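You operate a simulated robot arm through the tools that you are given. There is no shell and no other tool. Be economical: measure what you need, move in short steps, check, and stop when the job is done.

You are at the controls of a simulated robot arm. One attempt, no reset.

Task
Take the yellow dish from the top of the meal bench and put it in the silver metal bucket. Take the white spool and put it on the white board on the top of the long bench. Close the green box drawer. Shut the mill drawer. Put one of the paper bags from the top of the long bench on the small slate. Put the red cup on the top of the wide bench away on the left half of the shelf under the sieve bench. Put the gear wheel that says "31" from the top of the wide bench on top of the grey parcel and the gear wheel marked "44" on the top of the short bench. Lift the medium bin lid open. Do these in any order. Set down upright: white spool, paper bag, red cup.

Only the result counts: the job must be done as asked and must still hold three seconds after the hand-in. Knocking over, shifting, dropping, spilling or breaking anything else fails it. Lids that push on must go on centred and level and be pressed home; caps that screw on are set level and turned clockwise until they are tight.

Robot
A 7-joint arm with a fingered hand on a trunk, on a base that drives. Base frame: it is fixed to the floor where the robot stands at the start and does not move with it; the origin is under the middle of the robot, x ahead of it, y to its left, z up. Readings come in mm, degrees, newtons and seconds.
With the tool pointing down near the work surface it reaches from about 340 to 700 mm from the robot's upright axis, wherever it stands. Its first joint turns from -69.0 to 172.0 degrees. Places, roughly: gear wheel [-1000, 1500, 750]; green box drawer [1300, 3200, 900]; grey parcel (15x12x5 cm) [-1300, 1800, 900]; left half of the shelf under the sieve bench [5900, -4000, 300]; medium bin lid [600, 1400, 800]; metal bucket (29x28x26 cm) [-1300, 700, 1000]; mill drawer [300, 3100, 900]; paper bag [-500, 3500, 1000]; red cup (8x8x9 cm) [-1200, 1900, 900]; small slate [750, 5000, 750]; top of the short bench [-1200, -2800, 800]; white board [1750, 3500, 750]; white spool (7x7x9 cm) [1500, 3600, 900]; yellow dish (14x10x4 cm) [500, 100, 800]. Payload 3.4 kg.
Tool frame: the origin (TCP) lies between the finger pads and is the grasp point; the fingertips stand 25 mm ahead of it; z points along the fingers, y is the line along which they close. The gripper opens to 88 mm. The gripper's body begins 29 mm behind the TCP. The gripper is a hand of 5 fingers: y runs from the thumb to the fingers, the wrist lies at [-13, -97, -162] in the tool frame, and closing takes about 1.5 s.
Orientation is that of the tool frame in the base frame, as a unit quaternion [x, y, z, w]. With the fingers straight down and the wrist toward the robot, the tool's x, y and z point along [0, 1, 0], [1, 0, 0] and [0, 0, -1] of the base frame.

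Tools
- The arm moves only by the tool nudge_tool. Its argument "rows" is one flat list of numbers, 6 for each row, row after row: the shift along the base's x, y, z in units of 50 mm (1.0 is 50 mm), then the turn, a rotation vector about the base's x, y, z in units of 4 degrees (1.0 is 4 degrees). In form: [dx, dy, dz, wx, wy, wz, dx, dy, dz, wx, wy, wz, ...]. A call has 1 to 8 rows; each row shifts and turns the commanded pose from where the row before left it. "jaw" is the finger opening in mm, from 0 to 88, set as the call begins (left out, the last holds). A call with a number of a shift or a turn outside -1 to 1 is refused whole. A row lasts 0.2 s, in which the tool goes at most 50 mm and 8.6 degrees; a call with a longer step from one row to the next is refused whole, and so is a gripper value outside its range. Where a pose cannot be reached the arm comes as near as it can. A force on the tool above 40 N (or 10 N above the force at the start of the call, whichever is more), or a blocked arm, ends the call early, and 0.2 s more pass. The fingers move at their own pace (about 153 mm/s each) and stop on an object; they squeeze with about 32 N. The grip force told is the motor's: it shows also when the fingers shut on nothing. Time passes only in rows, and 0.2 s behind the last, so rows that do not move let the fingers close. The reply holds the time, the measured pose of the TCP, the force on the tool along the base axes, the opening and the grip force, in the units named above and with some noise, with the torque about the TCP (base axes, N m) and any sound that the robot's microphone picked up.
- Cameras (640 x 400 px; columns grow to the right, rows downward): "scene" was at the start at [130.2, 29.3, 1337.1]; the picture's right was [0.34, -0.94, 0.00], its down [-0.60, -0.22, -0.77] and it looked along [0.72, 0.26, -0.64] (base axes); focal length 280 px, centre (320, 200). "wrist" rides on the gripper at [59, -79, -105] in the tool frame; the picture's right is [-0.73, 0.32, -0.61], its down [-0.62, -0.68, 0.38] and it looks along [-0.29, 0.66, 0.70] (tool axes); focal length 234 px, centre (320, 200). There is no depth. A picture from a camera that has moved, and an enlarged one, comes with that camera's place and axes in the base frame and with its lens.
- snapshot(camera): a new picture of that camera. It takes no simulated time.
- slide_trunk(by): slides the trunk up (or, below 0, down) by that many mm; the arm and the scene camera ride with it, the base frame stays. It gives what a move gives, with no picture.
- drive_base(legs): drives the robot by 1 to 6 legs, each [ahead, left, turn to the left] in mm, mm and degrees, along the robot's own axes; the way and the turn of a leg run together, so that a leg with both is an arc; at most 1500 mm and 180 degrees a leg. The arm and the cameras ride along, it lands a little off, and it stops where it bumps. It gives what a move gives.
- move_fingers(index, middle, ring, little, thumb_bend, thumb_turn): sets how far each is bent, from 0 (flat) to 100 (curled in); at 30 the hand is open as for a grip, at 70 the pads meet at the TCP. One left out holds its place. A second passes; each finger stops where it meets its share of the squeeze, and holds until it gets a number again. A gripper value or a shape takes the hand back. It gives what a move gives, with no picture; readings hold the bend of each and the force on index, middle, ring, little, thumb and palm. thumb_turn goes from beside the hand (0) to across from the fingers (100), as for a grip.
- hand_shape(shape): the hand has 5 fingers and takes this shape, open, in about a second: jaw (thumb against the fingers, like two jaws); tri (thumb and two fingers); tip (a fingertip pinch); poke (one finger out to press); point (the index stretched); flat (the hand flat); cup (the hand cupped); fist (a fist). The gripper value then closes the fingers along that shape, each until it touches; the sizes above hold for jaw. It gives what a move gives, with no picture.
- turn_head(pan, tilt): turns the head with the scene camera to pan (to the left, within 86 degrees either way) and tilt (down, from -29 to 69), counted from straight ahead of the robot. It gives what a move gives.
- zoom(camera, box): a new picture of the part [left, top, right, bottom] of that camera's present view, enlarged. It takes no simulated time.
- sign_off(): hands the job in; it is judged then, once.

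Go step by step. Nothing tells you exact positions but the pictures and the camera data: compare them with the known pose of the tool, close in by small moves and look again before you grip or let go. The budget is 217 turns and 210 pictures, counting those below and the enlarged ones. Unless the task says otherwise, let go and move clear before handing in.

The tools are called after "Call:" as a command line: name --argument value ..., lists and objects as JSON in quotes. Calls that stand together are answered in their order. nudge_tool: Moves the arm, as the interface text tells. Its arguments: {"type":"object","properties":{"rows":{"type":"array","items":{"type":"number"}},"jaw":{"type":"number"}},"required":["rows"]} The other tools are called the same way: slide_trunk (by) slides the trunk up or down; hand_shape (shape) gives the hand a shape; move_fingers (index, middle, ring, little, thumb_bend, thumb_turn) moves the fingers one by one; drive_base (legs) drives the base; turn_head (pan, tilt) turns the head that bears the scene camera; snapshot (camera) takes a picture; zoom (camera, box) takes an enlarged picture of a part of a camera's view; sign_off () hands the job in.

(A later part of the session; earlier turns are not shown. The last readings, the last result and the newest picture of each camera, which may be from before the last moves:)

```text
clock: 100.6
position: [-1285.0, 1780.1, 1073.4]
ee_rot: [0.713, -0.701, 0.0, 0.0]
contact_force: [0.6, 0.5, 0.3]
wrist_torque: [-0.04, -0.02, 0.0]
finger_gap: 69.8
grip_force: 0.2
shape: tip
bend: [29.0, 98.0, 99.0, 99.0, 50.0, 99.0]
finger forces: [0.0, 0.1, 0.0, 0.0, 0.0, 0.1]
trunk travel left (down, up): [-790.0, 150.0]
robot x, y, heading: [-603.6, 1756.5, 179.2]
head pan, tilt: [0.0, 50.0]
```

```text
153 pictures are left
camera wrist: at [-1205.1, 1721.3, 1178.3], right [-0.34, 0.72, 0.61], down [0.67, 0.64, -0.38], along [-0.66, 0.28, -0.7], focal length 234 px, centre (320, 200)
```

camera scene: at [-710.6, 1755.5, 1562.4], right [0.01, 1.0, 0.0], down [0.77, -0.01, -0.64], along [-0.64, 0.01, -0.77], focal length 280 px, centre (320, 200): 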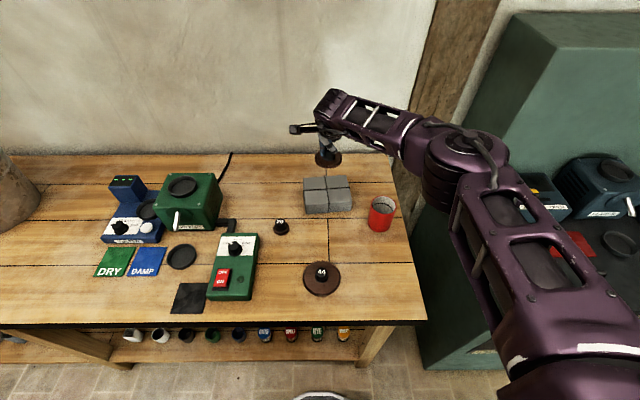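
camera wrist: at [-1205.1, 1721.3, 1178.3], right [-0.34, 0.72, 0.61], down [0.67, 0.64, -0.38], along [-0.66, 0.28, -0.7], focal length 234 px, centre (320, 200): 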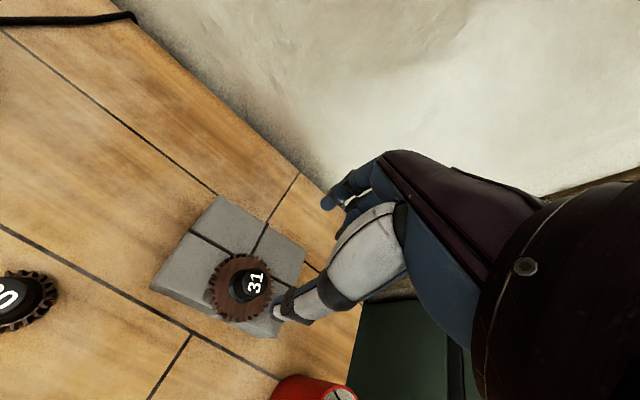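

"31" rests flat on the parcel. Next is gear "44" near (−1036, 1767): I back up and position above it.

Call:
drive_base --legs '[[-150, 0, 0]]'

Call:
nudge_tool --rows '[0.5, -0.07, 0, 0, 0, 0, 0.5, -0.07, -0.2, 0, 0, 0, 0.5, -0.07, -0.6, 0, 0, 0, 0.4, -0.05, -0.6, 0, 0, 0, 0, 0, -0.6, 0, 0, 0, 0, 0, -0.4, 0, 0, 0]'

Call:
snapshot --camera "scene"

Call:
snapshot --camera "wrist"

```text
clock: 102.0
position: [-1136.8, 1776.4, 1071.5]
ee_rot: [0.714, -0.7, 0.001, 0.0]
contact_force: [-0.4, 0.5, -0.1]
wrist_torque: [-0.01, -0.02, 0.0]
finger_gap: 69.8
grip_force: 0.0
shape: tip
bend: [29.0, 98.0, 99.0, 99.0, 50.0, 99.0]
finger forces: [0.1, 0.1, 0.0, 0.0, 0.0, 0.1]
trunk travel left (down, up): [-790.0, 150.0]
robot x, y, heading: [-455.7, 1751.3, 179.3]
head pan, tilt: [0.0, 50.0]
```

```text
clock: 103.4
position: [-1041.7, 1763.3, 951.6]
ee_rot: [0.714, -0.7, 0.0, 0.001]
contact_force: [-0.3, -0.3, -0.1]
wrist_torque: [-0.01, -0.03, -0.03]
finger_gap: 69.9
grip_force: 0.0
shape: tip
bend: [29.0, 98.0, 99.0, 99.0, 50.0, 99.0]
finger forces: [0.0, 0.1, 0.0, 0.0, 0.0, 0.0]
trunk travel left (down, up): [-790.0, 150.0]
robot x, y, heading: [-452.1, 1752.5, 179.5]
head pan, tilt: [0.0, 50.0]
```

```text
152 pictures are left
camera scene: at [-580.6, 1755.5, 1512.4], right [0.01, 1.0, 0.0], down [0.77, -0.01, -0.64], along [-0.64, 0.01, -0.77], focal length 280 px, centre (320, 200)
```

scene: 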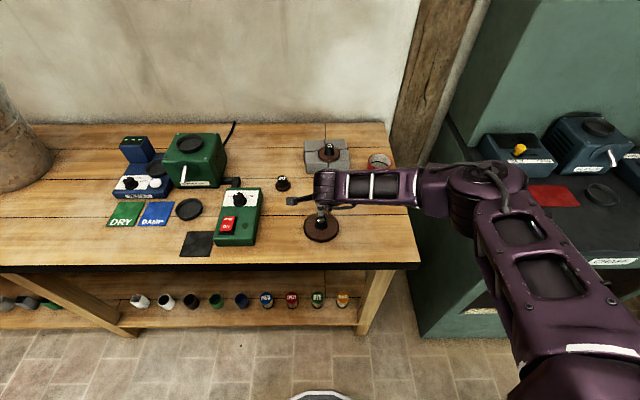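

```text
151 pictures are left
camera wrist: at [-961.6, 1706.5, 1057.9], right [-0.34, 0.72, 0.61], down [0.67, 0.64, -0.38], along [-0.66, 0.28, -0.7], focal length 234 px, centre (320, 200)
```

wrist: 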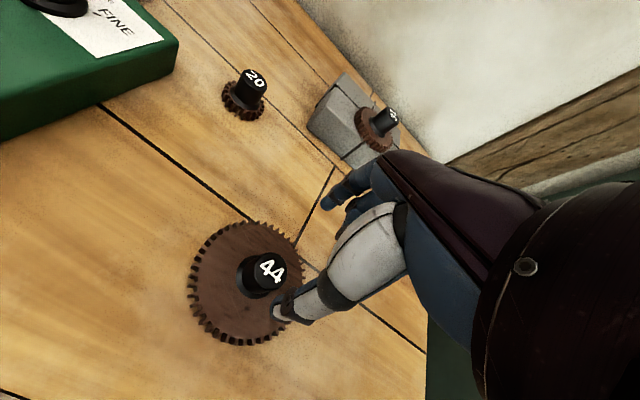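

The knob of "44" is at (−1033, 1761). I shift 8 mm, lower to 895 and close.

Call:
nudge_tool --rows '[0.16, -0.03, -0.4, 0, 0, 0, 0, 0, -0.7, 0, 0, 0]'

Call:
nudge_tool --rows '[0, 0, 0, 0, 0, 0, 0, 0, 0, 0, 0, 0, 0, 0, 0, 0, 0, 0, 0, 0, 0, 0, 0, 0, 0, 0, 0, 0, 0, 0, 0, 0, 0, 0, 0, 0, 0, 0, 0, 0, 0, 0]' --jaw 0

Call:
nudge_tool --rows '[0, 0, 0.3, 0, 0, 0, 0, 0, 0.7, 0, 0, 0, 0, 0, 0.8, 0, 0, 0, 0, 0, 0.8, 0, 0, 0]'

Call:
snapshot --camera "wrist"

```text
clock: 104.0
position: [-1033.7, 1762.7, 896.3]
ee_rot: [0.714, -0.7, 0.001, 0.001]
contact_force: [-0.4, -0.1, 0.0]
wrist_torque: [0.01, -0.01, -0.05]
finger_gap: 69.4
grip_force: 0.0
shape: tip
bend: [29.0, 98.0, 99.0, 99.0, 50.0, 99.0]
finger forces: [0.0, 0.0, 0.1, 0.0, 0.0, 0.0]
trunk travel left (down, up): [-790.0, 150.0]
robot x, y, heading: [-452.5, 1753.7, 179.4]
head pan, tilt: [0.0, 50.0]
```

```text
clock: 105.6
position: [-1033.3, 1761.9, 896.9]
ee_rot: [0.714, -0.701, 0.001, 0.001]
contact_force: [-1.1, -0.6, -0.3]
wrist_torque: [0.0, 0.04, 0.02]
finger_gap: 23.8
grip_force: 32.2
shape: tip
bend: [73.0, 100.0, 100.0, 100.0, 75.0, 100.0]
finger forces: [26.5, 0.0, 0.0, 0.0, 25.8, 0.0]
trunk travel left (down, up): [-790.0, 150.0]
robot x, y, heading: [-452.2, 1753.9, 179.4]
head pan, tilt: [0.0, 50.0]
```

```text
clock: 106.6
position: [-1031.8, 1761.7, 1026.5]
ee_rot: [0.714, -0.7, 0.0, 0.0]
contact_force: [-0.3, 1.2, -1.3]
wrist_torque: [0.01, 0.01, -0.01]
finger_gap: 24.1
grip_force: 32.1
shape: tip
bend: [73.0, 100.0, 100.0, 100.0, 75.0, 100.0]
finger forces: [26.5, 0.0, 0.0, 0.0, 25.5, 0.0]
trunk travel left (down, up): [-790.0, 150.0]
robot x, y, heading: [-452.5, 1753.5, 179.4]
head pan, tilt: [0.0, 50.0]
```

```text
150 pictures are left
camera wrist: at [-952.9, 1704.4, 1133.3], right [-0.34, 0.72, 0.61], down [0.67, 0.64, -0.38], along [-0.66, 0.28, -0.7], focal length 234 px, centre (320, 200)
```

wrist: 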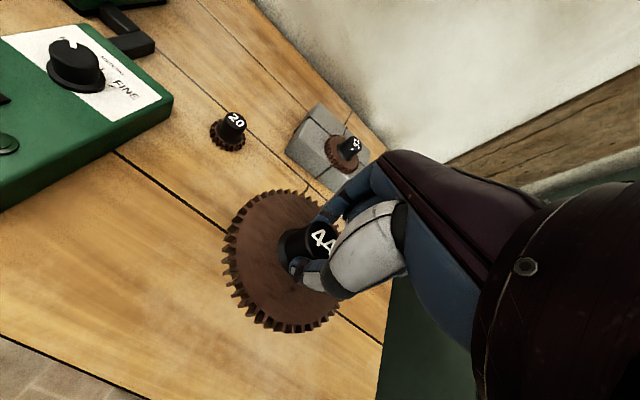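

The "44" gear hangs level from the knob. I back away and drive right down the room toward the short bench, then look.

Call:
drive_base --legs '[[-280, 0, 0], [0, 1450, 0], [0, 1450, 0]]'

Call:
turn_head --pan 60 --tilt 22

Call:
snapshot --camera "scene"

```text
clock: 122.1
position: [-763.2, -1131.7, 1026.5]
ee_rot: [0.716, -0.698, 0.001, 0.001]
contact_force: [0.3, 0.2, -1.0]
wrist_torque: [0.02, 0.0, -0.02]
finger_gap: 24.0
grip_force: 32.0
shape: tip
bend: [73.0, 100.0, 100.0, 100.0, 75.0, 100.0]
finger forces: [26.6, 0.0, 0.0, 0.0, 25.4, 0.1]
trunk travel left (down, up): [-790.0, 150.0]
robot x, y, heading: [-184.3, -1131.8, 179.9]
head pan, tilt: [0.0, 50.0]
```

```text
clock: 123.4
position: [-762.8, -1131.6, 1027.0]
ee_rot: [0.716, -0.698, 0.0, 0.0]
contact_force: [0.0, 0.3, -0.5]
wrist_torque: [0.0, 0.01, 0.01]
finger_gap: 24.3
grip_force: 32.8
shape: tip
bend: [73.0, 100.0, 100.0, 100.0, 75.0, 100.0]
finger forces: [26.5, 0.0, 0.0, 0.0, 25.5, 0.0]
trunk travel left (down, up): [-790.0, 150.0]
robot x, y, heading: [-179.6, -1133.7, 180.2]
head pan, tilt: [60.0, 22.0]
```

```text
149 pictures are left
camera scene: at [-280.1, -1213.7, 1554.7], right [-0.86, 0.5, 0.0], down [0.19, 0.32, -0.93], along [-0.47, -0.8, -0.38], focal length 280 px, centre (320, 200)
```

scene: 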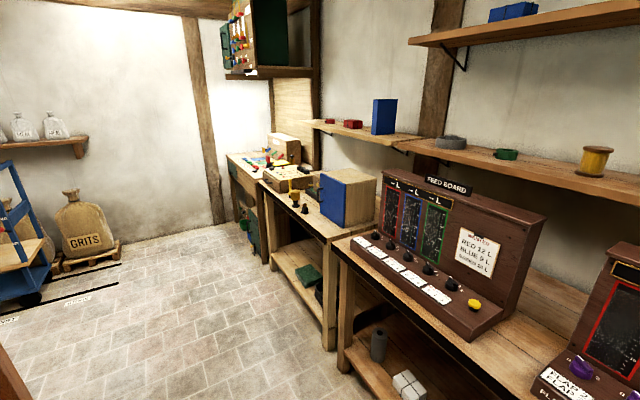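

The middle bench with the blue box matches the short bench; front edge at x≈−987, y −2315 to −3357. I drive alongside and look at its top.

Call:
drive_base --legs '[[0, 1500, 0]]'

Call:
turn_head --pan 10 --tilt 35

Call:
snapshot --camera "scene"

```text
clock: 130.8
position: [-758.2, -2627.1, 1027.0]
ee_rot: [0.72, -0.694, 0.002, 0.001]
contact_force: [0.5, 0.0, -2.1]
wrist_torque: [-0.02, 0.01, -0.03]
finger_gap: 24.1
grip_force: 32.0
shape: tip
bend: [73.0, 100.0, 100.0, 100.0, 75.0, 100.0]
finger forces: [26.3, 0.0, 0.1, 0.0, 25.4, 0.1]
trunk travel left (down, up): [-790.0, 150.0]
robot x, y, heading: [-179.8, -2623.2, -179.4]
head pan, tilt: [60.0, 22.0]
```

```text
clock: 131.9
position: [-759.5, -2628.1, 1026.9]
ee_rot: [0.72, -0.694, 0.0, 0.001]
contact_force: [0.6, 0.2, -1.5]
wrist_torque: [-0.01, 0.01, 0.01]
finger_gap: 23.8
grip_force: 32.3
shape: tip
bend: [73.0, 100.0, 100.0, 100.0, 75.0, 100.0]
finger forces: [26.5, 0.0, 0.0, 0.1, 25.5, 0.0]
trunk travel left (down, up): [-790.0, 150.0]
robot x, y, heading: [-181.2, -2628.2, -179.6]
head pan, tilt: [10.0, 35.0]
```

```text
148 pictures are left
camera scene: at [-315.7, -2640.8, 1534.1], right [-0.18, 0.98, 0.0], down [0.56, 0.1, -0.82], along [-0.81, -0.15, -0.57], focal length 280 px, centre (320, 200)
```

scene: 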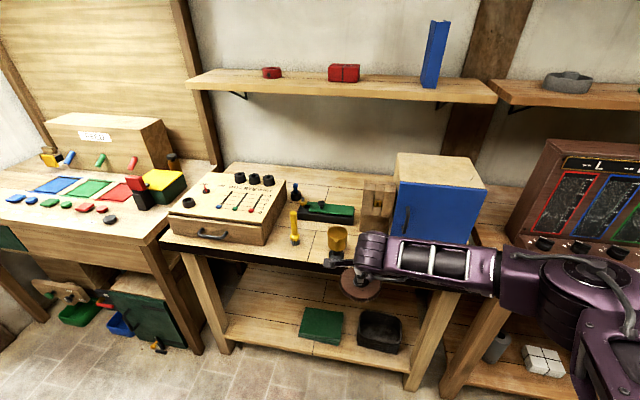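

Call:
zoom --camera "scene" --box '[220, 150, 500, 320]'

Call:
snapshot --camera "wrist"

```text
2.29 times, centred on (360, 235) of scene
camera zoom: at [-315.7, -2640.8, 1534.1], right [-0.18, 0.98, 0.0], down [0.56, 0.1, -0.82], along [-0.81, -0.15, -0.57], focal length 640 px, centre (229, 120)
```

zoom: 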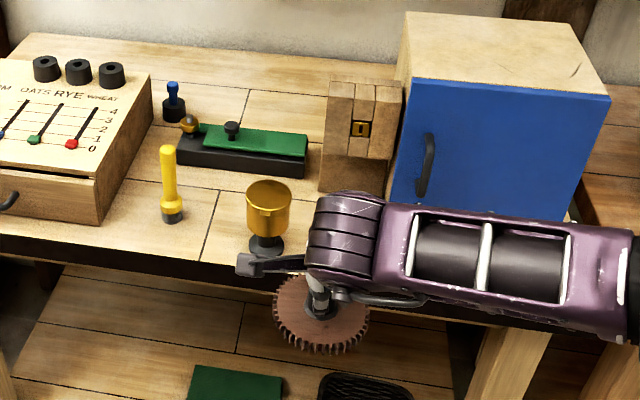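

```text
146 pictures are left
camera wrist: at [-678.2, -2683.3, 1132.6], right [-0.35, 0.71, 0.61], down [0.66, 0.65, -0.38], along [-0.67, 0.26, -0.7], focal length 234 px, centre (320, 200)
```

wrist: 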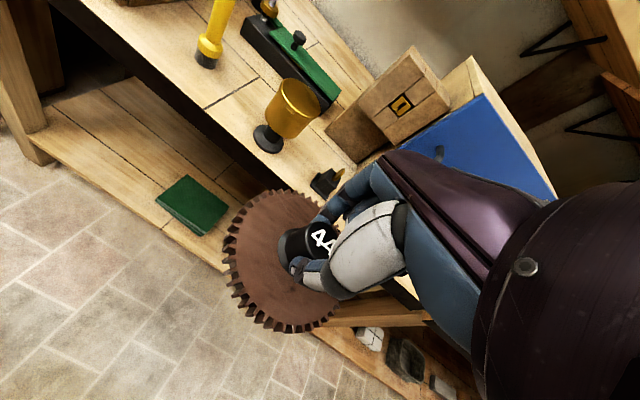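

The best free spot seems to be the strip in front of the blue box, but my arm hides it. I shift right to get a clear view.

Call:
drive_base --legs '[[0, -450, 0]]'

Call:
turn_head --pan 25 --tilt 40

Call:
snapshot --camera "scene"

```text
clock: 134.6
position: [-762.9, -2179.2, 1027.5]
ee_rot: [0.72, -0.694, 0.002, 0.0]
contact_force: [0.5, -0.6, -2.3]
wrist_torque: [-0.06, -0.05, 0.02]
finger_gap: 24.0
grip_force: 31.5
shape: tip
bend: [73.0, 100.0, 100.0, 100.0, 75.0, 100.0]
finger forces: [26.5, 0.0, 0.0, 0.1, 25.5, 0.0]
trunk travel left (down, up): [-790.0, 150.0]
robot x, y, heading: [-181.3, -2175.7, -179.6]
head pan, tilt: [10.0, 35.0]
```

```text
clock: 135.4
position: [-762.8, -2180.3, 1027.3]
ee_rot: [0.72, -0.694, 0.001, 0.002]
contact_force: [-0.1, -0.1, -1.2]
wrist_torque: [0.04, 0.02, -0.01]
finger_gap: 24.1
grip_force: 32.1
shape: tip
bend: [73.0, 100.0, 100.0, 100.0, 75.0, 100.0]
finger forces: [26.4, 0.1, 0.0, 0.1, 25.6, 0.1]
trunk travel left (down, up): [-790.0, 150.0]
robot x, y, heading: [-181.4, -2176.5, -179.8]
head pan, tilt: [25.0, 40.0]
```

```text
145 pictures are left
camera scene: at [-309.3, -2214.0, 1526.6], right [-0.43, 0.9, 0.0], down [0.58, 0.28, -0.77], along [-0.69, -0.33, -0.64], focal length 280 px, centre (320, 200)
```

scene: 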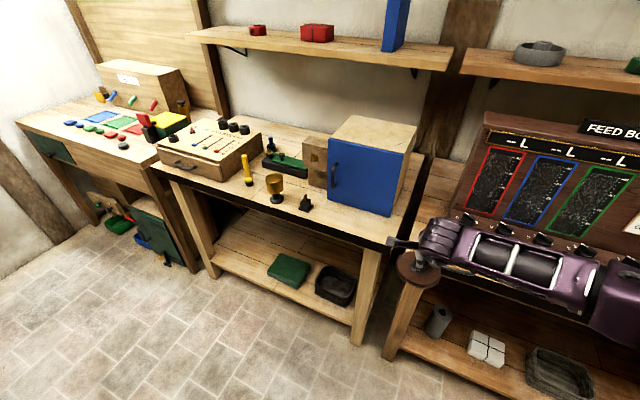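

Call:
zoom --camera "scene" --box '[230, 120, 430, 260]'

```text
2.86 times, centred on (330, 190) of scene
camera zoom: at [-309.3, -2214.0, 1526.6], right [-0.43, 0.9, 0.0], down [0.58, 0.28, -0.77], along [-0.69, -0.33, -0.64], focal length 799 px, centre (291, 229)
```

zoom: 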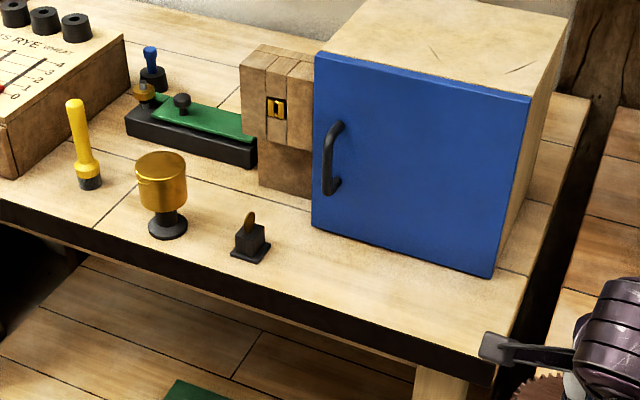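

The strip in front of the blue box is free: about y −2420, x from −984 to −1112. I drive so the gear comes over (−1040, −2420).

Call:
drive_base --legs '[[0, 242, 0], [276, 0, 0]]'

Call:
nudge_tool --rows '[0, 0, -0.5, 0, 0, 0, 0, 0, -0.5, 0, 0, 0]'

Call:
turn_head --pan 0 --tilt 48

Call:
snapshot --camera "scene"

Call:
snapshot --camera "wrist"

```text
clock: 138.7
position: [-1011.1, -2431.2, 1022.9]
ee_rot: [0.724, -0.69, 0.011, -0.006]
contact_force: [12.0, -1.8, 2.3]
wrist_torque: [-0.08, -0.4, 0.01]
finger_gap: 26.1
grip_force: 31.9
shape: tip
bend: [74.0, 100.0, 100.0, 100.0, 71.0, 97.0]
finger forces: [23.2, 0.0, 0.1, 0.1, 33.6, 0.1]
trunk travel left (down, up): [-790.0, 150.0]
robot x, y, heading: [-443.3, -2423.2, -179.5]
head pan, tilt: [25.0, 40.0]
stopped in leg 2: the force on the tool passed its limit at 61 N (the readings are from after the stop); the commanded pose is now the measured one
```

```text
clock: 139.3
position: [-1012.2, -2431.1, 973.7]
ee_rot: [0.723, -0.69, 0.008, -0.005]
contact_force: [14.9, 0.2, 4.0]
wrist_torque: [-0.01, -0.47, 0.0]
finger_gap: 26.5
grip_force: 31.6
shape: tip
bend: [74.0, 100.0, 100.0, 100.0, 71.0, 97.0]
finger forces: [21.5, 0.0, 0.0, 0.0, 34.3, 0.1]
trunk travel left (down, up): [-790.0, 150.0]
robot x, y, heading: [-444.8, -2429.4, -179.6]
head pan, tilt: [25.0, 40.0]
```

```text
clock: 140.2
position: [-1012.6, -2431.1, 973.5]
ee_rot: [0.723, -0.69, 0.01, -0.005]
contact_force: [15.9, 0.1, 1.6]
wrist_torque: [-0.01, -0.48, -0.02]
finger_gap: 26.6
grip_force: 32.0
shape: tip
bend: [74.0, 100.0, 100.0, 100.0, 71.0, 97.0]
finger forces: [20.7, 0.0, 0.1, 0.0, 34.6, 0.1]
trunk travel left (down, up): [-790.0, 150.0]
robot x, y, heading: [-445.4, -2423.3, -179.6]
head pan, tilt: [0.0, 48.0]
```

```text
143 pictures are left
camera scene: at [-566.8, -2424.3, 1515.6], right [-0.01, 1.0, 0.0], down [0.74, 0.01, -0.67], along [-0.67, -0.01, -0.74], focal length 280 px, centre (320, 200)
```

scene: 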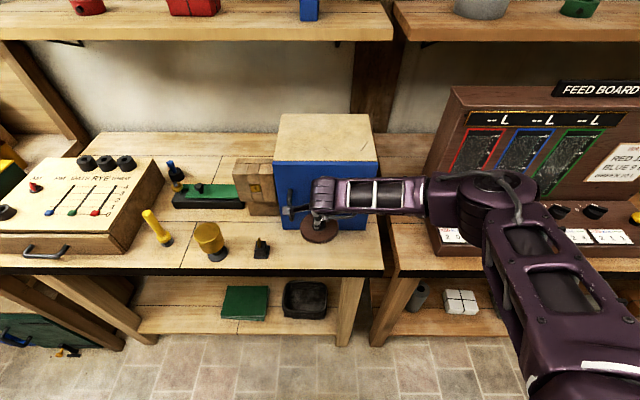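

```text
142 pictures are left
camera wrist: at [-932.7, -2485.1, 1081.1], right [-0.37, 0.71, 0.6], down [0.66, 0.65, -0.37], along [-0.66, 0.26, -0.71], focal length 234 px, centre (320, 200)
```

wrist: 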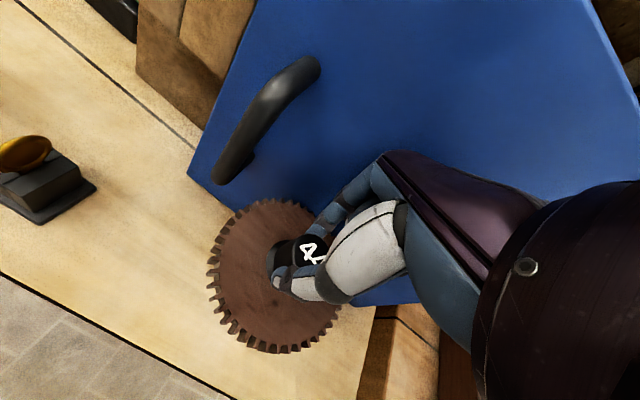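

The gear's rim touched the blue box: the bench is higher than I assumed, so the box face is at x≈−1062. I pull back 18 mm and check nothing shifted.

Call:
nudge_tool --rows '[0.36, 0, 0, 0, 0, 0]'

Call:
zoom --camera "scene" --box '[220, 110, 400, 290]'

Call:
zoom --camera "wrist" --box '[180, 160, 400, 380]'

```text
clock: 140.6
position: [-999.4, -2429.8, 971.7]
ee_rot: [0.722, -0.692, 0.008, -0.005]
contact_force: [-0.2, -0.1, -1.0]
wrist_torque: [-0.03, 0.02, 0.03]
finger_gap: 23.9
grip_force: 32.1
shape: tip
bend: [74.0, 100.0, 100.0, 100.0, 74.0, 99.0]
finger forces: [27.4, 0.1, 0.0, 0.0, 26.0, 0.0]
trunk travel left (down, up): [-790.0, 150.0]
robot x, y, heading: [-443.3, -2417.2, -179.4]
head pan, tilt: [0.0, 48.0]
```

```text
2.22 times, centred on (310, 200) of scene
camera zoom: at [-573.7, -2423.6, 1515.0], right [-0.01, 1.0, 0.0], down [0.74, 0.01, -0.67], along [-0.67, -0.01, -0.74], focal length 622 px, centre (342, 200)
```

zoom: 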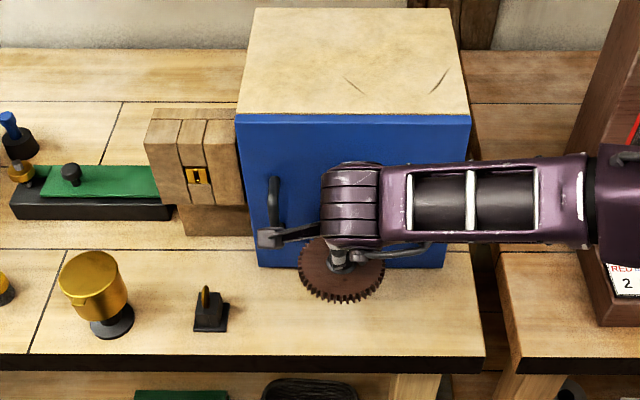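

```text
1.82 times, centred on (290, 270) of wrist
camera zoom: at [-920.6, -2483.7, 1079.6], right [-0.37, 0.71, 0.6], down [0.66, 0.65, -0.37], along [-0.66, 0.26, -0.71], focal length 426 px, centre (374, 73)
```

zoom: 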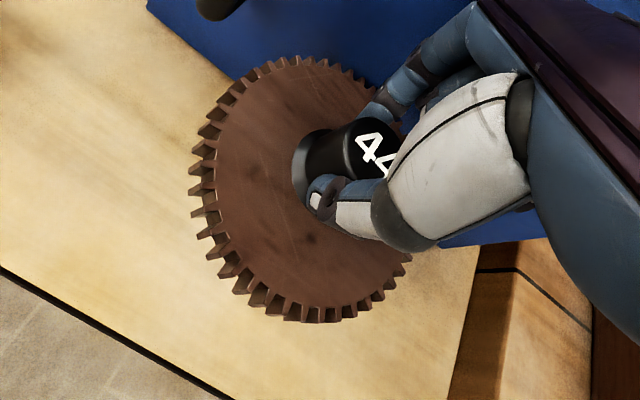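

The box still stands square. I lower toward the bench, then by small steps to contact.

Call:
nudge_tool --rows '[0.05, 0, -0.7, 0, 0, 0, 0, 0, -0.5, 0, 0, 0, 0, 0, -0.2, 0, 0, 0]'

Call:
nudge_tool --rows '[0, 0, -0.16, 0, 0, 0]'

Call:
zoom --camera "scene" --box '[260, 190, 400, 290]'

```text
clock: 141.4
position: [-995.1, -2429.9, 901.6]
ee_rot: [0.723, -0.691, 0.009, -0.006]
contact_force: [0.1, 0.1, -1.9]
wrist_torque: [0.02, 0.04, -0.02]
finger_gap: 23.7
grip_force: 32.7
shape: tip
bend: [74.0, 100.0, 100.0, 100.0, 75.0, 100.0]
finger forces: [27.1, 0.0, 0.0, 0.1, 25.6, 0.0]
trunk travel left (down, up): [-790.0, 150.0]
robot x, y, heading: [-442.3, -2422.6, -179.8]
head pan, tilt: [0.0, 48.0]
```

```text
clock: 141.8
position: [-993.9, -2431.1, 896.4]
ee_rot: [0.723, -0.691, 0.009, -0.004]
contact_force: [-1.2, -0.1, 6.5]
wrist_torque: [0.04, 0.16, -0.04]
finger_gap: 24.7
grip_force: 31.9
shape: tip
bend: [74.0, 100.0, 100.0, 100.0, 75.0, 100.0]
finger forces: [28.2, 0.0, 0.0, 0.1, 26.1, 0.0]
trunk travel left (down, up): [-790.0, 150.0]
robot x, y, heading: [-441.3, -2423.7, -179.6]
head pan, tilt: [0.0, 48.0]
```

```text
4.00 times, centred on (330, 240) of scene
camera zoom: at [-569.8, -2424.3, 1515.5], right [-0.01, 1.0, 0.0], down [0.74, 0.01, -0.67], along [-0.67, 0.0, -0.74], focal length 1119 px, centre (280, 40)
```

zoom: 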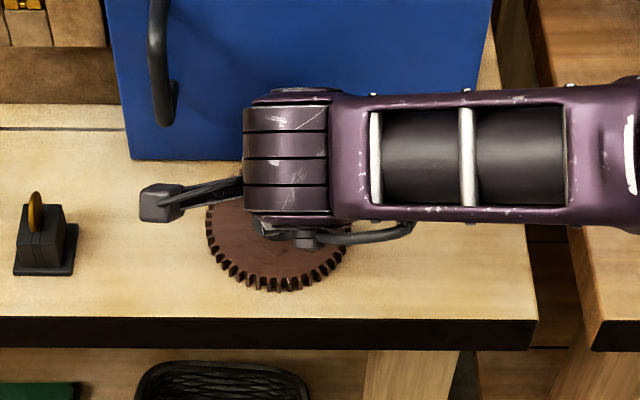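

Contact. I press 2 mm more to settle it, open and rise.

Call:
nudge_tool --rows '[0, 0, -0.05, 0, 0, 0]'

Call:
nudge_tool --rows '[0, 0, 0, 0, 0, 0, 0, 0, 0, 0, 0, 0, 0, 0, 0, 0, 0, 0]' --jaw 56

Call:
nudge_tool --rows '[0, 0, 0.4, 0, 0, 0, 0, 0, 0.8, 0, 0, 0, 0, 0, 0.8, 0, 0, 0, 0, 0, 0.8, 0, 0, 0]'

Call:
snapshot --camera "wrist"

Call:
drive_base --legs '[[-260, 0, 0]]'

Call:
snapshot --camera "scene"

```text
clock: 142.2
position: [-993.8, -2430.1, 893.8]
ee_rot: [0.723, -0.691, 0.008, -0.003]
contact_force: [-0.9, -1.0, 18.2]
wrist_torque: [0.01, 0.15, -0.02]
finger_gap: 26.9
grip_force: 32.8
shape: tip
bend: [74.0, 100.0, 100.0, 100.0, 76.0, 100.0]
finger forces: [29.0, 0.0, 0.0, 0.0, 27.1, 0.1]
trunk travel left (down, up): [-790.0, 150.0]
robot x, y, heading: [-443.3, -2423.4, -179.6]
head pan, tilt: [0.0, 48.0]
```

```text
clock: 143.0
position: [-992.9, -2430.4, 891.5]
ee_rot: [0.723, -0.691, 0.01, -0.007]
contact_force: [-0.7, -0.3, 0.8]
wrist_torque: [-0.01, 0.05, -0.01]
finger_gap: 55.5
grip_force: 0.1
shape: tip
bend: [29.0, 98.0, 99.0, 99.0, 63.0, 100.0]
finger forces: [0.0, 0.0, 0.1, 0.0, 0.0, 0.1]
trunk travel left (down, up): [-790.0, 150.0]
robot x, y, heading: [-445.3, -2425.5, -179.6]
head pan, tilt: [0.0, 48.0]
```

```text
clock: 144.0
position: [-992.8, -2430.1, 1032.9]
ee_rot: [0.723, -0.691, 0.01, -0.005]
contact_force: [0.8, -0.3, 0.7]
wrist_torque: [0.01, -0.05, 0.07]
finger_gap: 55.4
grip_force: 0.1
shape: tip
bend: [29.0, 98.0, 99.0, 99.0, 63.0, 100.0]
finger forces: [0.1, 0.1, 0.0, 0.0, 0.1, 0.1]
trunk travel left (down, up): [-790.0, 150.0]
robot x, y, heading: [-444.2, -2422.4, -179.4]
head pan, tilt: [0.0, 48.0]
```

```text
138 pictures are left
camera wrist: at [-914.9, -2484.9, 1140.4], right [-0.37, 0.71, 0.6], down [0.66, 0.65, -0.37], along [-0.65, 0.26, -0.71], focal length 234 px, centre (320, 200)
```

wrist: 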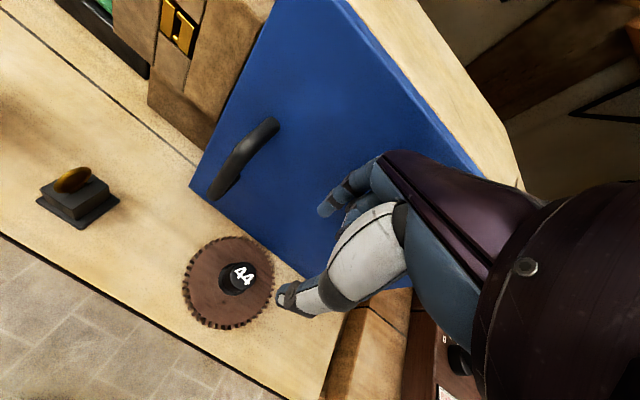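

```text
clock: 145.8
position: [-737.1, -2427.7, 1032.7]
ee_rot: [0.722, -0.691, 0.009, -0.006]
contact_force: [0.1, -0.4, -0.4]
wrist_torque: [0.0, -0.03, 0.03]
finger_gap: 55.3
grip_force: 0.1
shape: tip
bend: [29.0, 98.0, 99.0, 99.0, 63.0, 100.0]
finger forces: [0.0, 0.0, 0.1, 0.0, 0.0, 0.1]
trunk travel left (down, up): [-790.0, 150.0]
robot x, y, heading: [-182.8, -2417.9, -179.4]
head pan, tilt: [0.0, 48.0]
```

```text
137 pictures are left
camera scene: at [-314.5, -2422.3, 1515.1], right [-0.01, 1.0, 0.0], down [0.74, 0.0, -0.67], along [-0.67, 0.0, -0.74], focal length 280 px, centre (320, 200)
```

scene: 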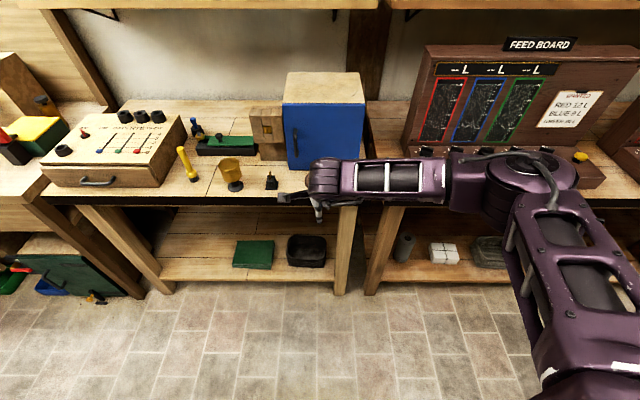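

"44" is placed in front of the box. Next is the bin lid: I drive back up the room, turn to face the meal bench, and look at the bins.

Call:
drive_base --legs '[[0, -1500, 0], [0, -1200, 0], [0, 0, -178], [-50, 1300, 0]]'

Call:
turn_head --pan 20 --tilt 38

Call:
snapshot --camera "scene"

```text
clock: 172.3
position: [275.1, 1596.6, 1031.0]
ee_rot: [0.678, 0.735, -0.006, -0.009]
contact_force: [0.2, -0.1, 0.0]
wrist_torque: [0.01, 0.0, 0.02]
finger_gap: 55.5
grip_force: 0.1
shape: tip
bend: [29.0, 98.0, 99.0, 99.0, 63.0, 100.0]
finger forces: [0.0, 0.1, 0.0, 0.0, 0.0, 0.1]
trunk travel left (down, up): [-790.0, 150.0]
robot x, y, heading: [-276.6, 1573.0, 2.5]
head pan, tilt: [0.0, 48.0]
```

```text
clock: 173.2
position: [274.7, 1597.5, 1031.9]
ee_rot: [0.678, 0.735, -0.006, -0.009]
contact_force: [-0.5, 0.0, 0.7]
wrist_torque: [0.02, 0.01, -0.03]
finger_gap: 55.6
grip_force: 0.0
shape: tip
bend: [29.0, 98.0, 99.0, 99.0, 63.0, 100.0]
finger forces: [0.1, 0.1, 0.1, 0.0, 0.1, 0.1]
trunk travel left (down, up): [-790.0, 150.0]
robot x, y, heading: [-274.3, 1573.9, 2.4]
head pan, tilt: [20.0, 38.0]
```

```text
136 pictures are left
camera scene: at [-145.5, 1606.1, 1529.6], right [0.38, -0.93, 0.0], down [-0.57, -0.23, -0.79], along [0.73, 0.3, -0.62], focal length 280 px, centre (320, 200)
```

scene: 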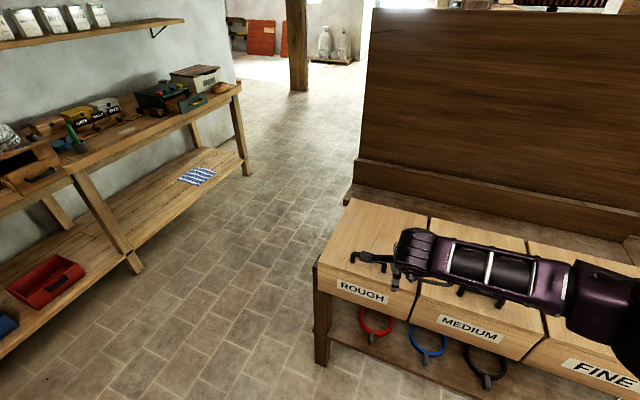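

The middle bin is labelled MEDIUM, at about y 1370. My forearm hides its handle, so I shift right to look.

Call:
drive_base --legs '[[0, -480, -2.4]]'

Call:
turn_head --pan 30 --tilt 45

Call:
snapshot --camera "scene"

Call:
snapshot --camera "wrist"

```text
clock: 176.0
position: [285.2, 1092.9, 1032.1]
ee_rot: [0.693, 0.721, -0.006, -0.009]
contact_force: [-0.3, -0.6, 0.2]
wrist_torque: [-0.01, -0.01, -0.01]
finger_gap: 55.6
grip_force: 0.0
shape: tip
bend: [29.0, 98.0, 99.0, 99.0, 63.0, 100.0]
finger forces: [0.0, 0.1, 0.0, 0.1, 0.0, 0.1]
trunk travel left (down, up): [-790.0, 150.0]
robot x, y, heading: [-263.5, 1086.1, 0.0]
head pan, tilt: [20.0, 38.0]
```

```text
clock: 176.8
position: [285.7, 1092.9, 1033.1]
ee_rot: [0.692, 0.721, -0.005, -0.009]
contact_force: [0.5, -0.2, -0.1]
wrist_torque: [0.02, 0.02, 0.02]
finger_gap: 55.5
grip_force: 0.0
shape: tip
bend: [29.0, 98.0, 99.0, 99.0, 63.0, 100.0]
finger forces: [0.1, 0.0, 0.0, 0.1, 0.1, 0.0]
trunk travel left (down, up): [-790.0, 150.0]
robot x, y, heading: [-265.8, 1084.9, 0.0]
head pan, tilt: [30.0, 45.0]
```

```text
135 pictures are left
camera scene: at [-144.5, 1129.3, 1519.4], right [0.5, -0.87, 0.0], down [-0.61, -0.35, -0.71], along [0.61, 0.35, -0.71], focal length 280 px, centre (320, 200)
```

scene: 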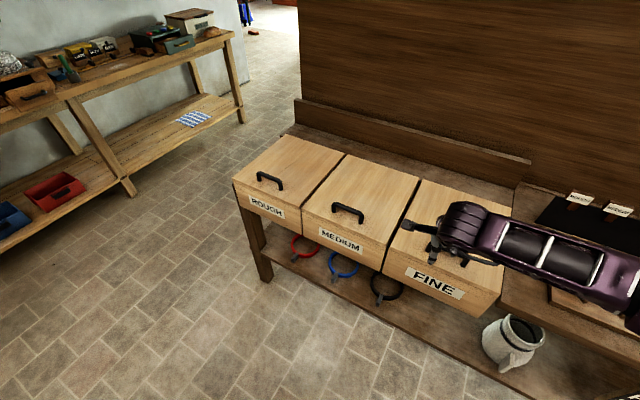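

```text
134 pictures are left
camera wrist: at [207.2, 1148.0, 1139.9], right [0.36, -0.72, 0.6], down [-0.66, -0.65, -0.37], along [0.65, -0.26, -0.71], focal length 234 px, centre (320, 200)
```

wrist: 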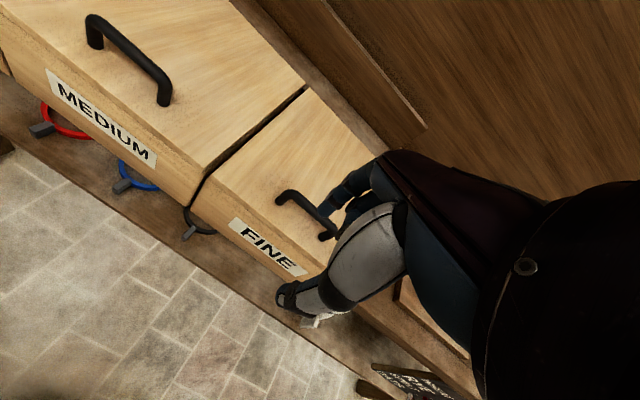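

The MEDIUM handle bar is at about (433, 1357, 860), running along y; the lid hinges at the back near x≈715. I'll take the bar with the hand tilted ~36° forward so the lid can swing past the fingers. First I move into place and tilt.

Call:
drive_base --legs '[[0, 262, 0], [240, 0, 0]]'

Call:
nudge_tool --rows '[-0.25, 0, 0, 0, -1, 0, -0.25, 0, 0, 0, -1, 0, -0.25, 0, 0, 0, -1, 0, -0.25, 0, 0, 0, -1, 0, -0.25, 0, 0, 0, -1, 0, -0.25, 0, 0, 0, -1, 0, -0.25, 0, 0, 0, -1, 0, -0.25, 0, 0, 0, -1, 0]' --jaw 70

Call:
turn_head --pan 5 --tilt 55

Call:
snapshot --camera "scene"

Call:
snapshot --camera "wrist"

```text
clock: 180.0
position: [526.4, 1353.2, 1030.5]
ee_rot: [0.693, 0.721, -0.006, -0.009]
contact_force: [-0.6, -0.1, -0.7]
wrist_torque: [0.0, 0.05, -0.03]
finger_gap: 55.7
grip_force: 0.0
shape: tip
bend: [29.0, 98.0, 99.0, 99.0, 63.0, 100.0]
finger forces: [0.1, 0.0, 0.0, 0.1, 0.0, 0.0]
trunk travel left (down, up): [-790.0, 150.0]
robot x, y, heading: [-26.3, 1346.1, 0.2]
head pan, tilt: [30.0, 45.0]
```

```text
clock: 181.8
position: [482.8, 1378.8, 1052.4]
ee_rot: [0.668, 0.697, 0.182, 0.186]
contact_force: [-0.4, -0.5, -0.9]
wrist_torque: [-0.01, -0.01, 0.03]
finger_gap: 69.8
grip_force: 0.0
shape: tip
bend: [29.0, 98.0, 99.0, 99.0, 50.0, 99.0]
finger forces: [0.1, 0.0, 0.0, 0.1, 0.0, 0.0]
out of reach, approached as far as the arm can: row 6, 7, 8
trunk travel left (down, up): [-790.0, 150.0]
robot x, y, heading: [-23.5, 1349.2, 0.2]
head pan, tilt: [30.0, 45.0]
```

```text
clock: 182.7
position: [483.0, 1380.4, 1052.0]
ee_rot: [0.667, 0.698, 0.182, 0.186]
contact_force: [0.5, 0.2, -0.1]
wrist_torque: [-0.04, 0.01, 0.0]
finger_gap: 69.8
grip_force: 0.0
shape: tip
bend: [29.0, 98.0, 99.0, 99.0, 50.0, 99.0]
finger forces: [0.0, 0.0, 0.0, 0.0, 0.0, 0.0]
trunk travel left (down, up): [-790.0, 150.0]
robot x, y, heading: [-26.3, 1348.7, 0.2]
head pan, tilt: [5.0, 55.0]
```

```text
133 pictures are left
camera scene: at [96.5, 1354.9, 1505.9], right [0.09, -1.0, 0.0], down [-0.82, -0.07, -0.57], along [0.57, 0.05, -0.82], focal length 280 px, centre (320, 200)
```

scene: 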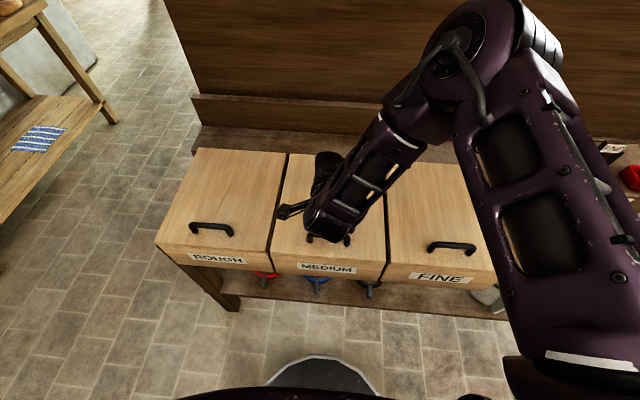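

```text
132 pictures are left
camera wrist: at [358.9, 1434.5, 1103.1], right [0.0, -0.72, 0.7], down [-0.37, -0.65, -0.66], along [0.93, -0.26, -0.27], focal length 234 px, centre (320, 200)
```

wrist: 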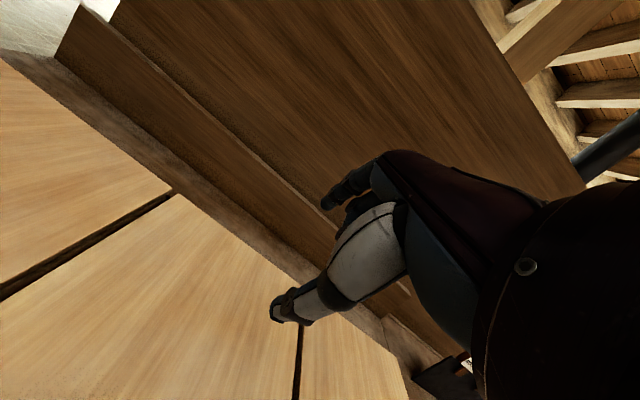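

I back up 80 mm to gain room, finish the tilt, and come to a pre-grasp point in front of and above the bar.

Call:
drive_base --legs '[[-80, 0, 0]]'

Call:
nudge_tool --rows '[0, -0.22, -0.4, 0, -0.8, 0, 0, -0.22, -0.5, 0, -0.8, 0, 0, 0, -0.5, 0, 0, 0, 0, 0, -0.5, 0, 0, 0, 0, 0, -0.5, 0, 0, 0]'

Call:
snapshot --camera "scene"

Call:
snapshot --camera "wrist"

```text
clock: 183.7
position: [402.2, 1379.7, 1052.8]
ee_rot: [0.668, 0.697, 0.182, 0.186]
contact_force: [-0.2, 0.3, -0.9]
wrist_torque: [-0.02, 0.01, 0.0]
finger_gap: 69.8
grip_force: 0.0
shape: tip
bend: [29.0, 98.0, 99.0, 99.0, 50.0, 99.0]
finger forces: [0.1, 0.0, 0.0, 0.1, 0.0, 0.0]
trunk travel left (down, up): [-790.0, 150.0]
robot x, y, heading: [-107.3, 1345.3, -0.0]
head pan, tilt: [5.0, 55.0]
```

```text
clock: 184.9
position: [444.2, 1422.8, 981.5]
ee_rot: [0.659, 0.684, 0.216, 0.226]
contact_force: [-0.1, 0.6, -0.3]
wrist_torque: [-0.02, 0.01, 0.01]
finger_gap: 70.1
grip_force: 0.2
shape: tip
bend: [29.0, 98.0, 99.0, 99.0, 50.0, 99.0]
finger forces: [0.0, 0.0, 0.1, 0.0, 0.0, 0.1]
out of reach, approached as far as the arm can: row 1, 2, 3, 4, 5
trunk travel left (down, up): [-790.0, 150.0]
robot x, y, heading: [-105.4, 1346.9, 0.2]
head pan, tilt: [5.0, 55.0]
```

```text
131 pictures are left
camera scene: at [16.0, 1355.6, 1506.0], right [0.09, -1.0, 0.0], down [-0.82, -0.07, -0.57], along [0.57, 0.05, -0.82], focal length 280 px, centre (320, 200)
```

scene: 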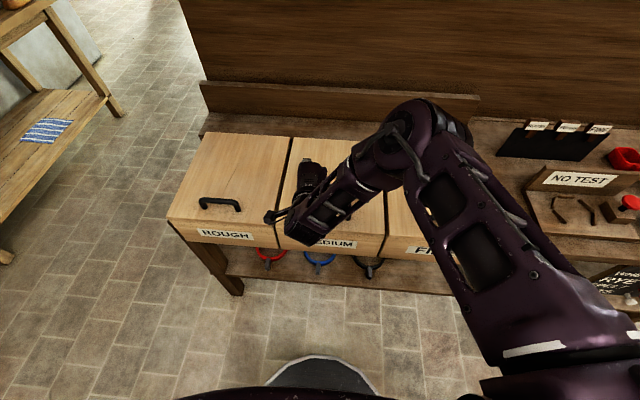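

```text
130 pictures are left
camera wrist: at [316.1, 1478.6, 1019.2], right [-0.08, -0.71, 0.7], down [-0.3, -0.65, -0.7], along [0.95, -0.26, -0.16], focal length 234 px, centre (320, 200)
```

wrist: 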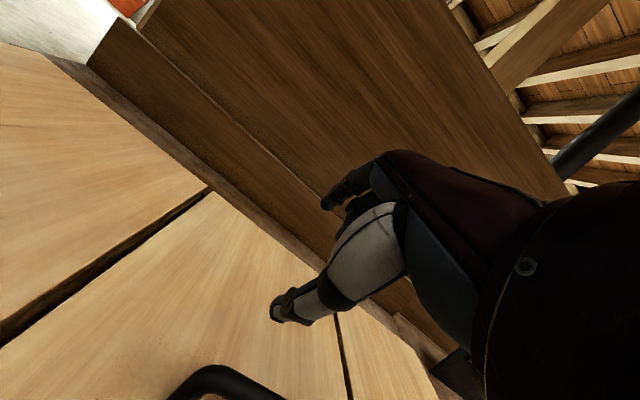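

The tilt is awkward with the trunk this high. I back away from the bench, lower the trunk, and set the pose in free space.

Call:
drive_base --legs '[[-330, 0, 0]]'

Call:
slide_trunk --by -190

Call:
nudge_tool --rows '[0.2, -0.25, 0.5, 0, 0, 0, 0.2, -0.25, 0.5, 0, 0, 0, 0.2, -0.25, 0.5, 0, 0, 0, 0.2, -0.25, 0.5, 0, 0, 0, 0, -0.2, 0.4, 0, 0, 0]'

```text
clock: 187.1
position: [114.8, 1420.1, 982.2]
ee_rot: [0.659, 0.684, 0.217, 0.224]
contact_force: [-0.1, -0.4, 0.6]
wrist_torque: [0.01, 0.03, -0.02]
finger_gap: 69.8
grip_force: 0.1
shape: tip
bend: [29.0, 98.0, 99.0, 99.0, 50.0, 99.0]
finger forces: [0.0, 0.0, 0.0, 0.0, 0.0, 0.0]
trunk travel left (down, up): [-790.0, 150.0]
robot x, y, heading: [-437.3, 1347.5, 0.1]
head pan, tilt: [5.0, 55.0]
```

```text
clock: 189.2
position: [116.0, 1420.4, 792.3]
ee_rot: [0.659, 0.684, 0.217, 0.225]
contact_force: [-0.1, 0.5, -0.4]
wrist_torque: [-0.02, 0.03, 0.02]
finger_gap: 69.8
grip_force: 0.0
shape: tip
bend: [29.0, 98.0, 99.0, 99.0, 50.0, 99.0]
finger forces: [0.1, 0.0, 0.0, 0.1, 0.0, 0.0]
trunk travel left (down, up): [-600.0, 340.0]
robot x, y, heading: [-436.3, 1346.2, -0.0]
head pan, tilt: [5.0, 55.0]
```

```text
clock: 190.4
position: [155.6, 1359.2, 911.7]
ee_rot: [0.66, 0.683, 0.216, 0.225]
contact_force: [0.2, -0.5, -0.3]
wrist_torque: [-0.01, 0.01, 0.0]
finger_gap: 69.8
grip_force: 0.0
shape: tip
bend: [29.0, 98.0, 99.0, 99.0, 50.0, 99.0]
finger forces: [0.0, 0.0, 0.1, 0.1, 0.0, 0.0]
trunk travel left (down, up): [-600.0, 340.0]
robot x, y, heading: [-433.4, 1347.6, -0.0]
head pan, tilt: [5.0, 55.0]
```

The tilt is now 36° and the tool is reachable. I drive forward to the pre-grasp point and look.

Call:
drive_base --legs '[[225, 0, 0]]'

Call:
snapshot --camera "scene"

Call:
snapshot --camera "wrist"

```text
clock: 192.1
position: [380.3, 1362.5, 912.5]
ee_rot: [0.659, 0.685, 0.216, 0.225]
contact_force: [-0.5, 0.4, 0.2]
wrist_torque: [0.0, 0.01, 0.0]
finger_gap: 70.0
grip_force: 0.0
shape: tip
bend: [29.0, 98.0, 99.0, 99.0, 50.0, 99.0]
finger forces: [0.0, 0.0, 0.0, 0.1, 0.0, 0.0]
trunk travel left (down, up): [-600.0, 340.0]
robot x, y, heading: [-207.6, 1348.6, 0.1]
head pan, tilt: [5.0, 55.0]
```

```text
129 pictures are left
camera scene: at [-87.4, 1354.1, 1315.8], right [0.09, -1.0, 0.0], down [-0.82, -0.07, -0.57], along [0.57, 0.05, -0.82], focal length 280 px, centre (320, 200)
```

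scene: 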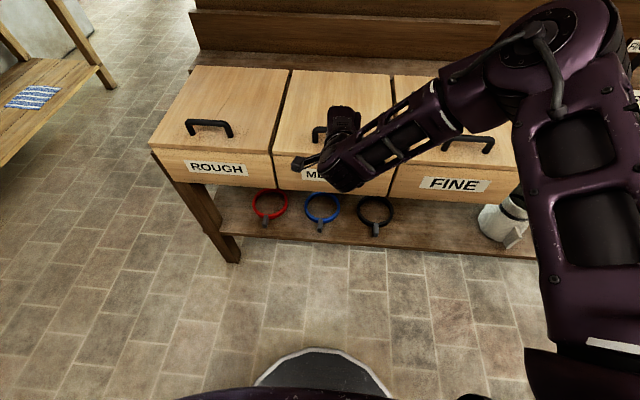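

```text
128 pictures are left
camera wrist: at [252.8, 1417.2, 949.2], right [-0.08, -0.71, 0.7], down [-0.3, -0.65, -0.7], along [0.95, -0.27, -0.17], focal length 234 px, centre (320, 200)
```

wrist: 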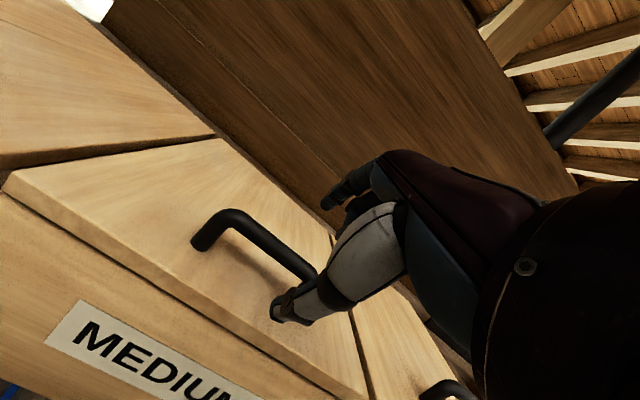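

The bar centre is about (435, 1365, 856), lid surface at 822. I narrow the opening to 40 and slide along the tool direction to the bar.

Call:
nudge_tool --rows '[0.3, 0.03, 0, 0, 0, 0, 0.3, 0.03, -0.3, 0, 0, 0]' --jaw 40

Call:
zoom --camera "wrist" --box '[170, 140, 410, 340]'

Call:
zoom --camera "scene" --box '[270, 80, 400, 180]'

```text
clock: 192.7
position: [411.3, 1364.6, 896.7]
ee_rot: [0.659, 0.684, 0.215, 0.225]
contact_force: [0.1, 0.0, 0.2]
wrist_torque: [0.0, -0.03, 0.03]
finger_gap: 40.3
grip_force: 0.0
shape: tip
bend: [73.0, 98.0, 99.0, 99.0, 71.0, 100.0]
finger forces: [0.0, 0.1, 0.0, 0.1, 0.0, 0.0]
trunk travel left (down, up): [-600.0, 340.0]
robot x, y, heading: [-208.7, 1348.0, -0.1]
head pan, tilt: [5.0, 55.0]
```

```text
2.00 times, centred on (290, 240) of wrist
camera zoom: at [282.7, 1421.7, 934.2], right [-0.08, -0.71, 0.7], down [-0.3, -0.65, -0.7], along [0.95, -0.27, -0.17], focal length 468 px, centre (380, 120)
```

zoom: 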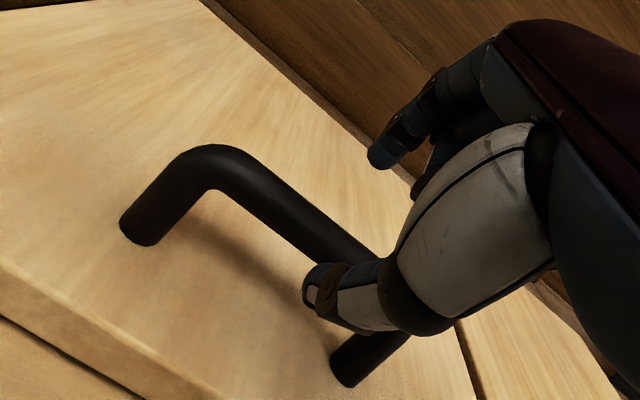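

```text
4.00 times, centred on (335, 130) of scene
camera zoom: at [-87.5, 1354.8, 1315.9], right [0.09, -1.0, 0.0], down [-0.82, -0.07, -0.57], along [0.57, 0.05, -0.82], focal length 1119 px, centre (260, 480)
```

zoom: 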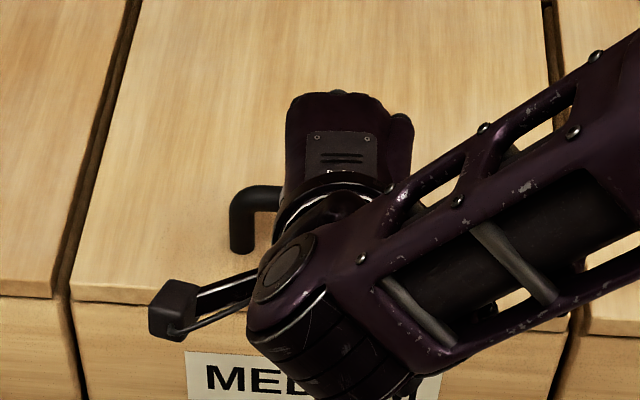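

Call:
nudge_tool --rows '[0.2, 0.24, -0.35, 0, 0, 0, 0.2, 0, -0.37, 0, 0, 0]'

Call:
zoom --camera "wrist" --box '[170, 140, 410, 340]'

```text
clock: 193.3
position: [431.1, 1376.0, 861.9]
ee_rot: [0.659, 0.685, 0.216, 0.224]
contact_force: [0.2, 1.0, -0.3]
wrist_torque: [0.02, 0.0, 0.0]
finger_gap: 40.7
grip_force: 0.1
shape: tip
bend: [73.0, 98.0, 99.0, 99.0, 71.0, 100.0]
finger forces: [0.0, 0.1, 0.0, 0.0, 0.0, 0.0]
trunk travel left (down, up): [-600.0, 340.0]
robot x, y, heading: [-209.3, 1345.5, 0.2]
head pan, tilt: [5.0, 55.0]
```

```text
2.00 times, centred on (290, 240) of wrist
camera zoom: at [302.6, 1432.5, 898.3], right [-0.08, -0.71, 0.7], down [-0.3, -0.65, -0.7], along [0.95, -0.27, -0.17], focal length 468 px, centre (380, 120)
```

zoom: 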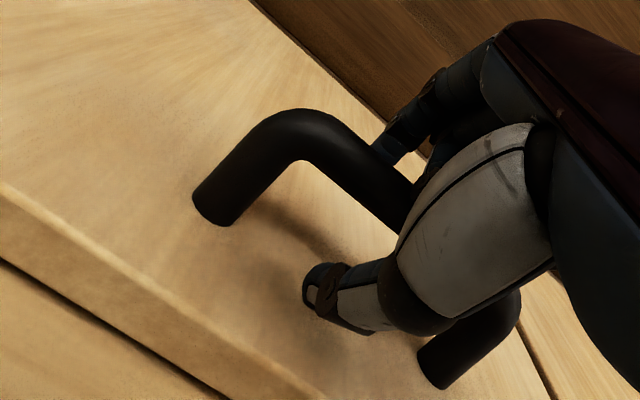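

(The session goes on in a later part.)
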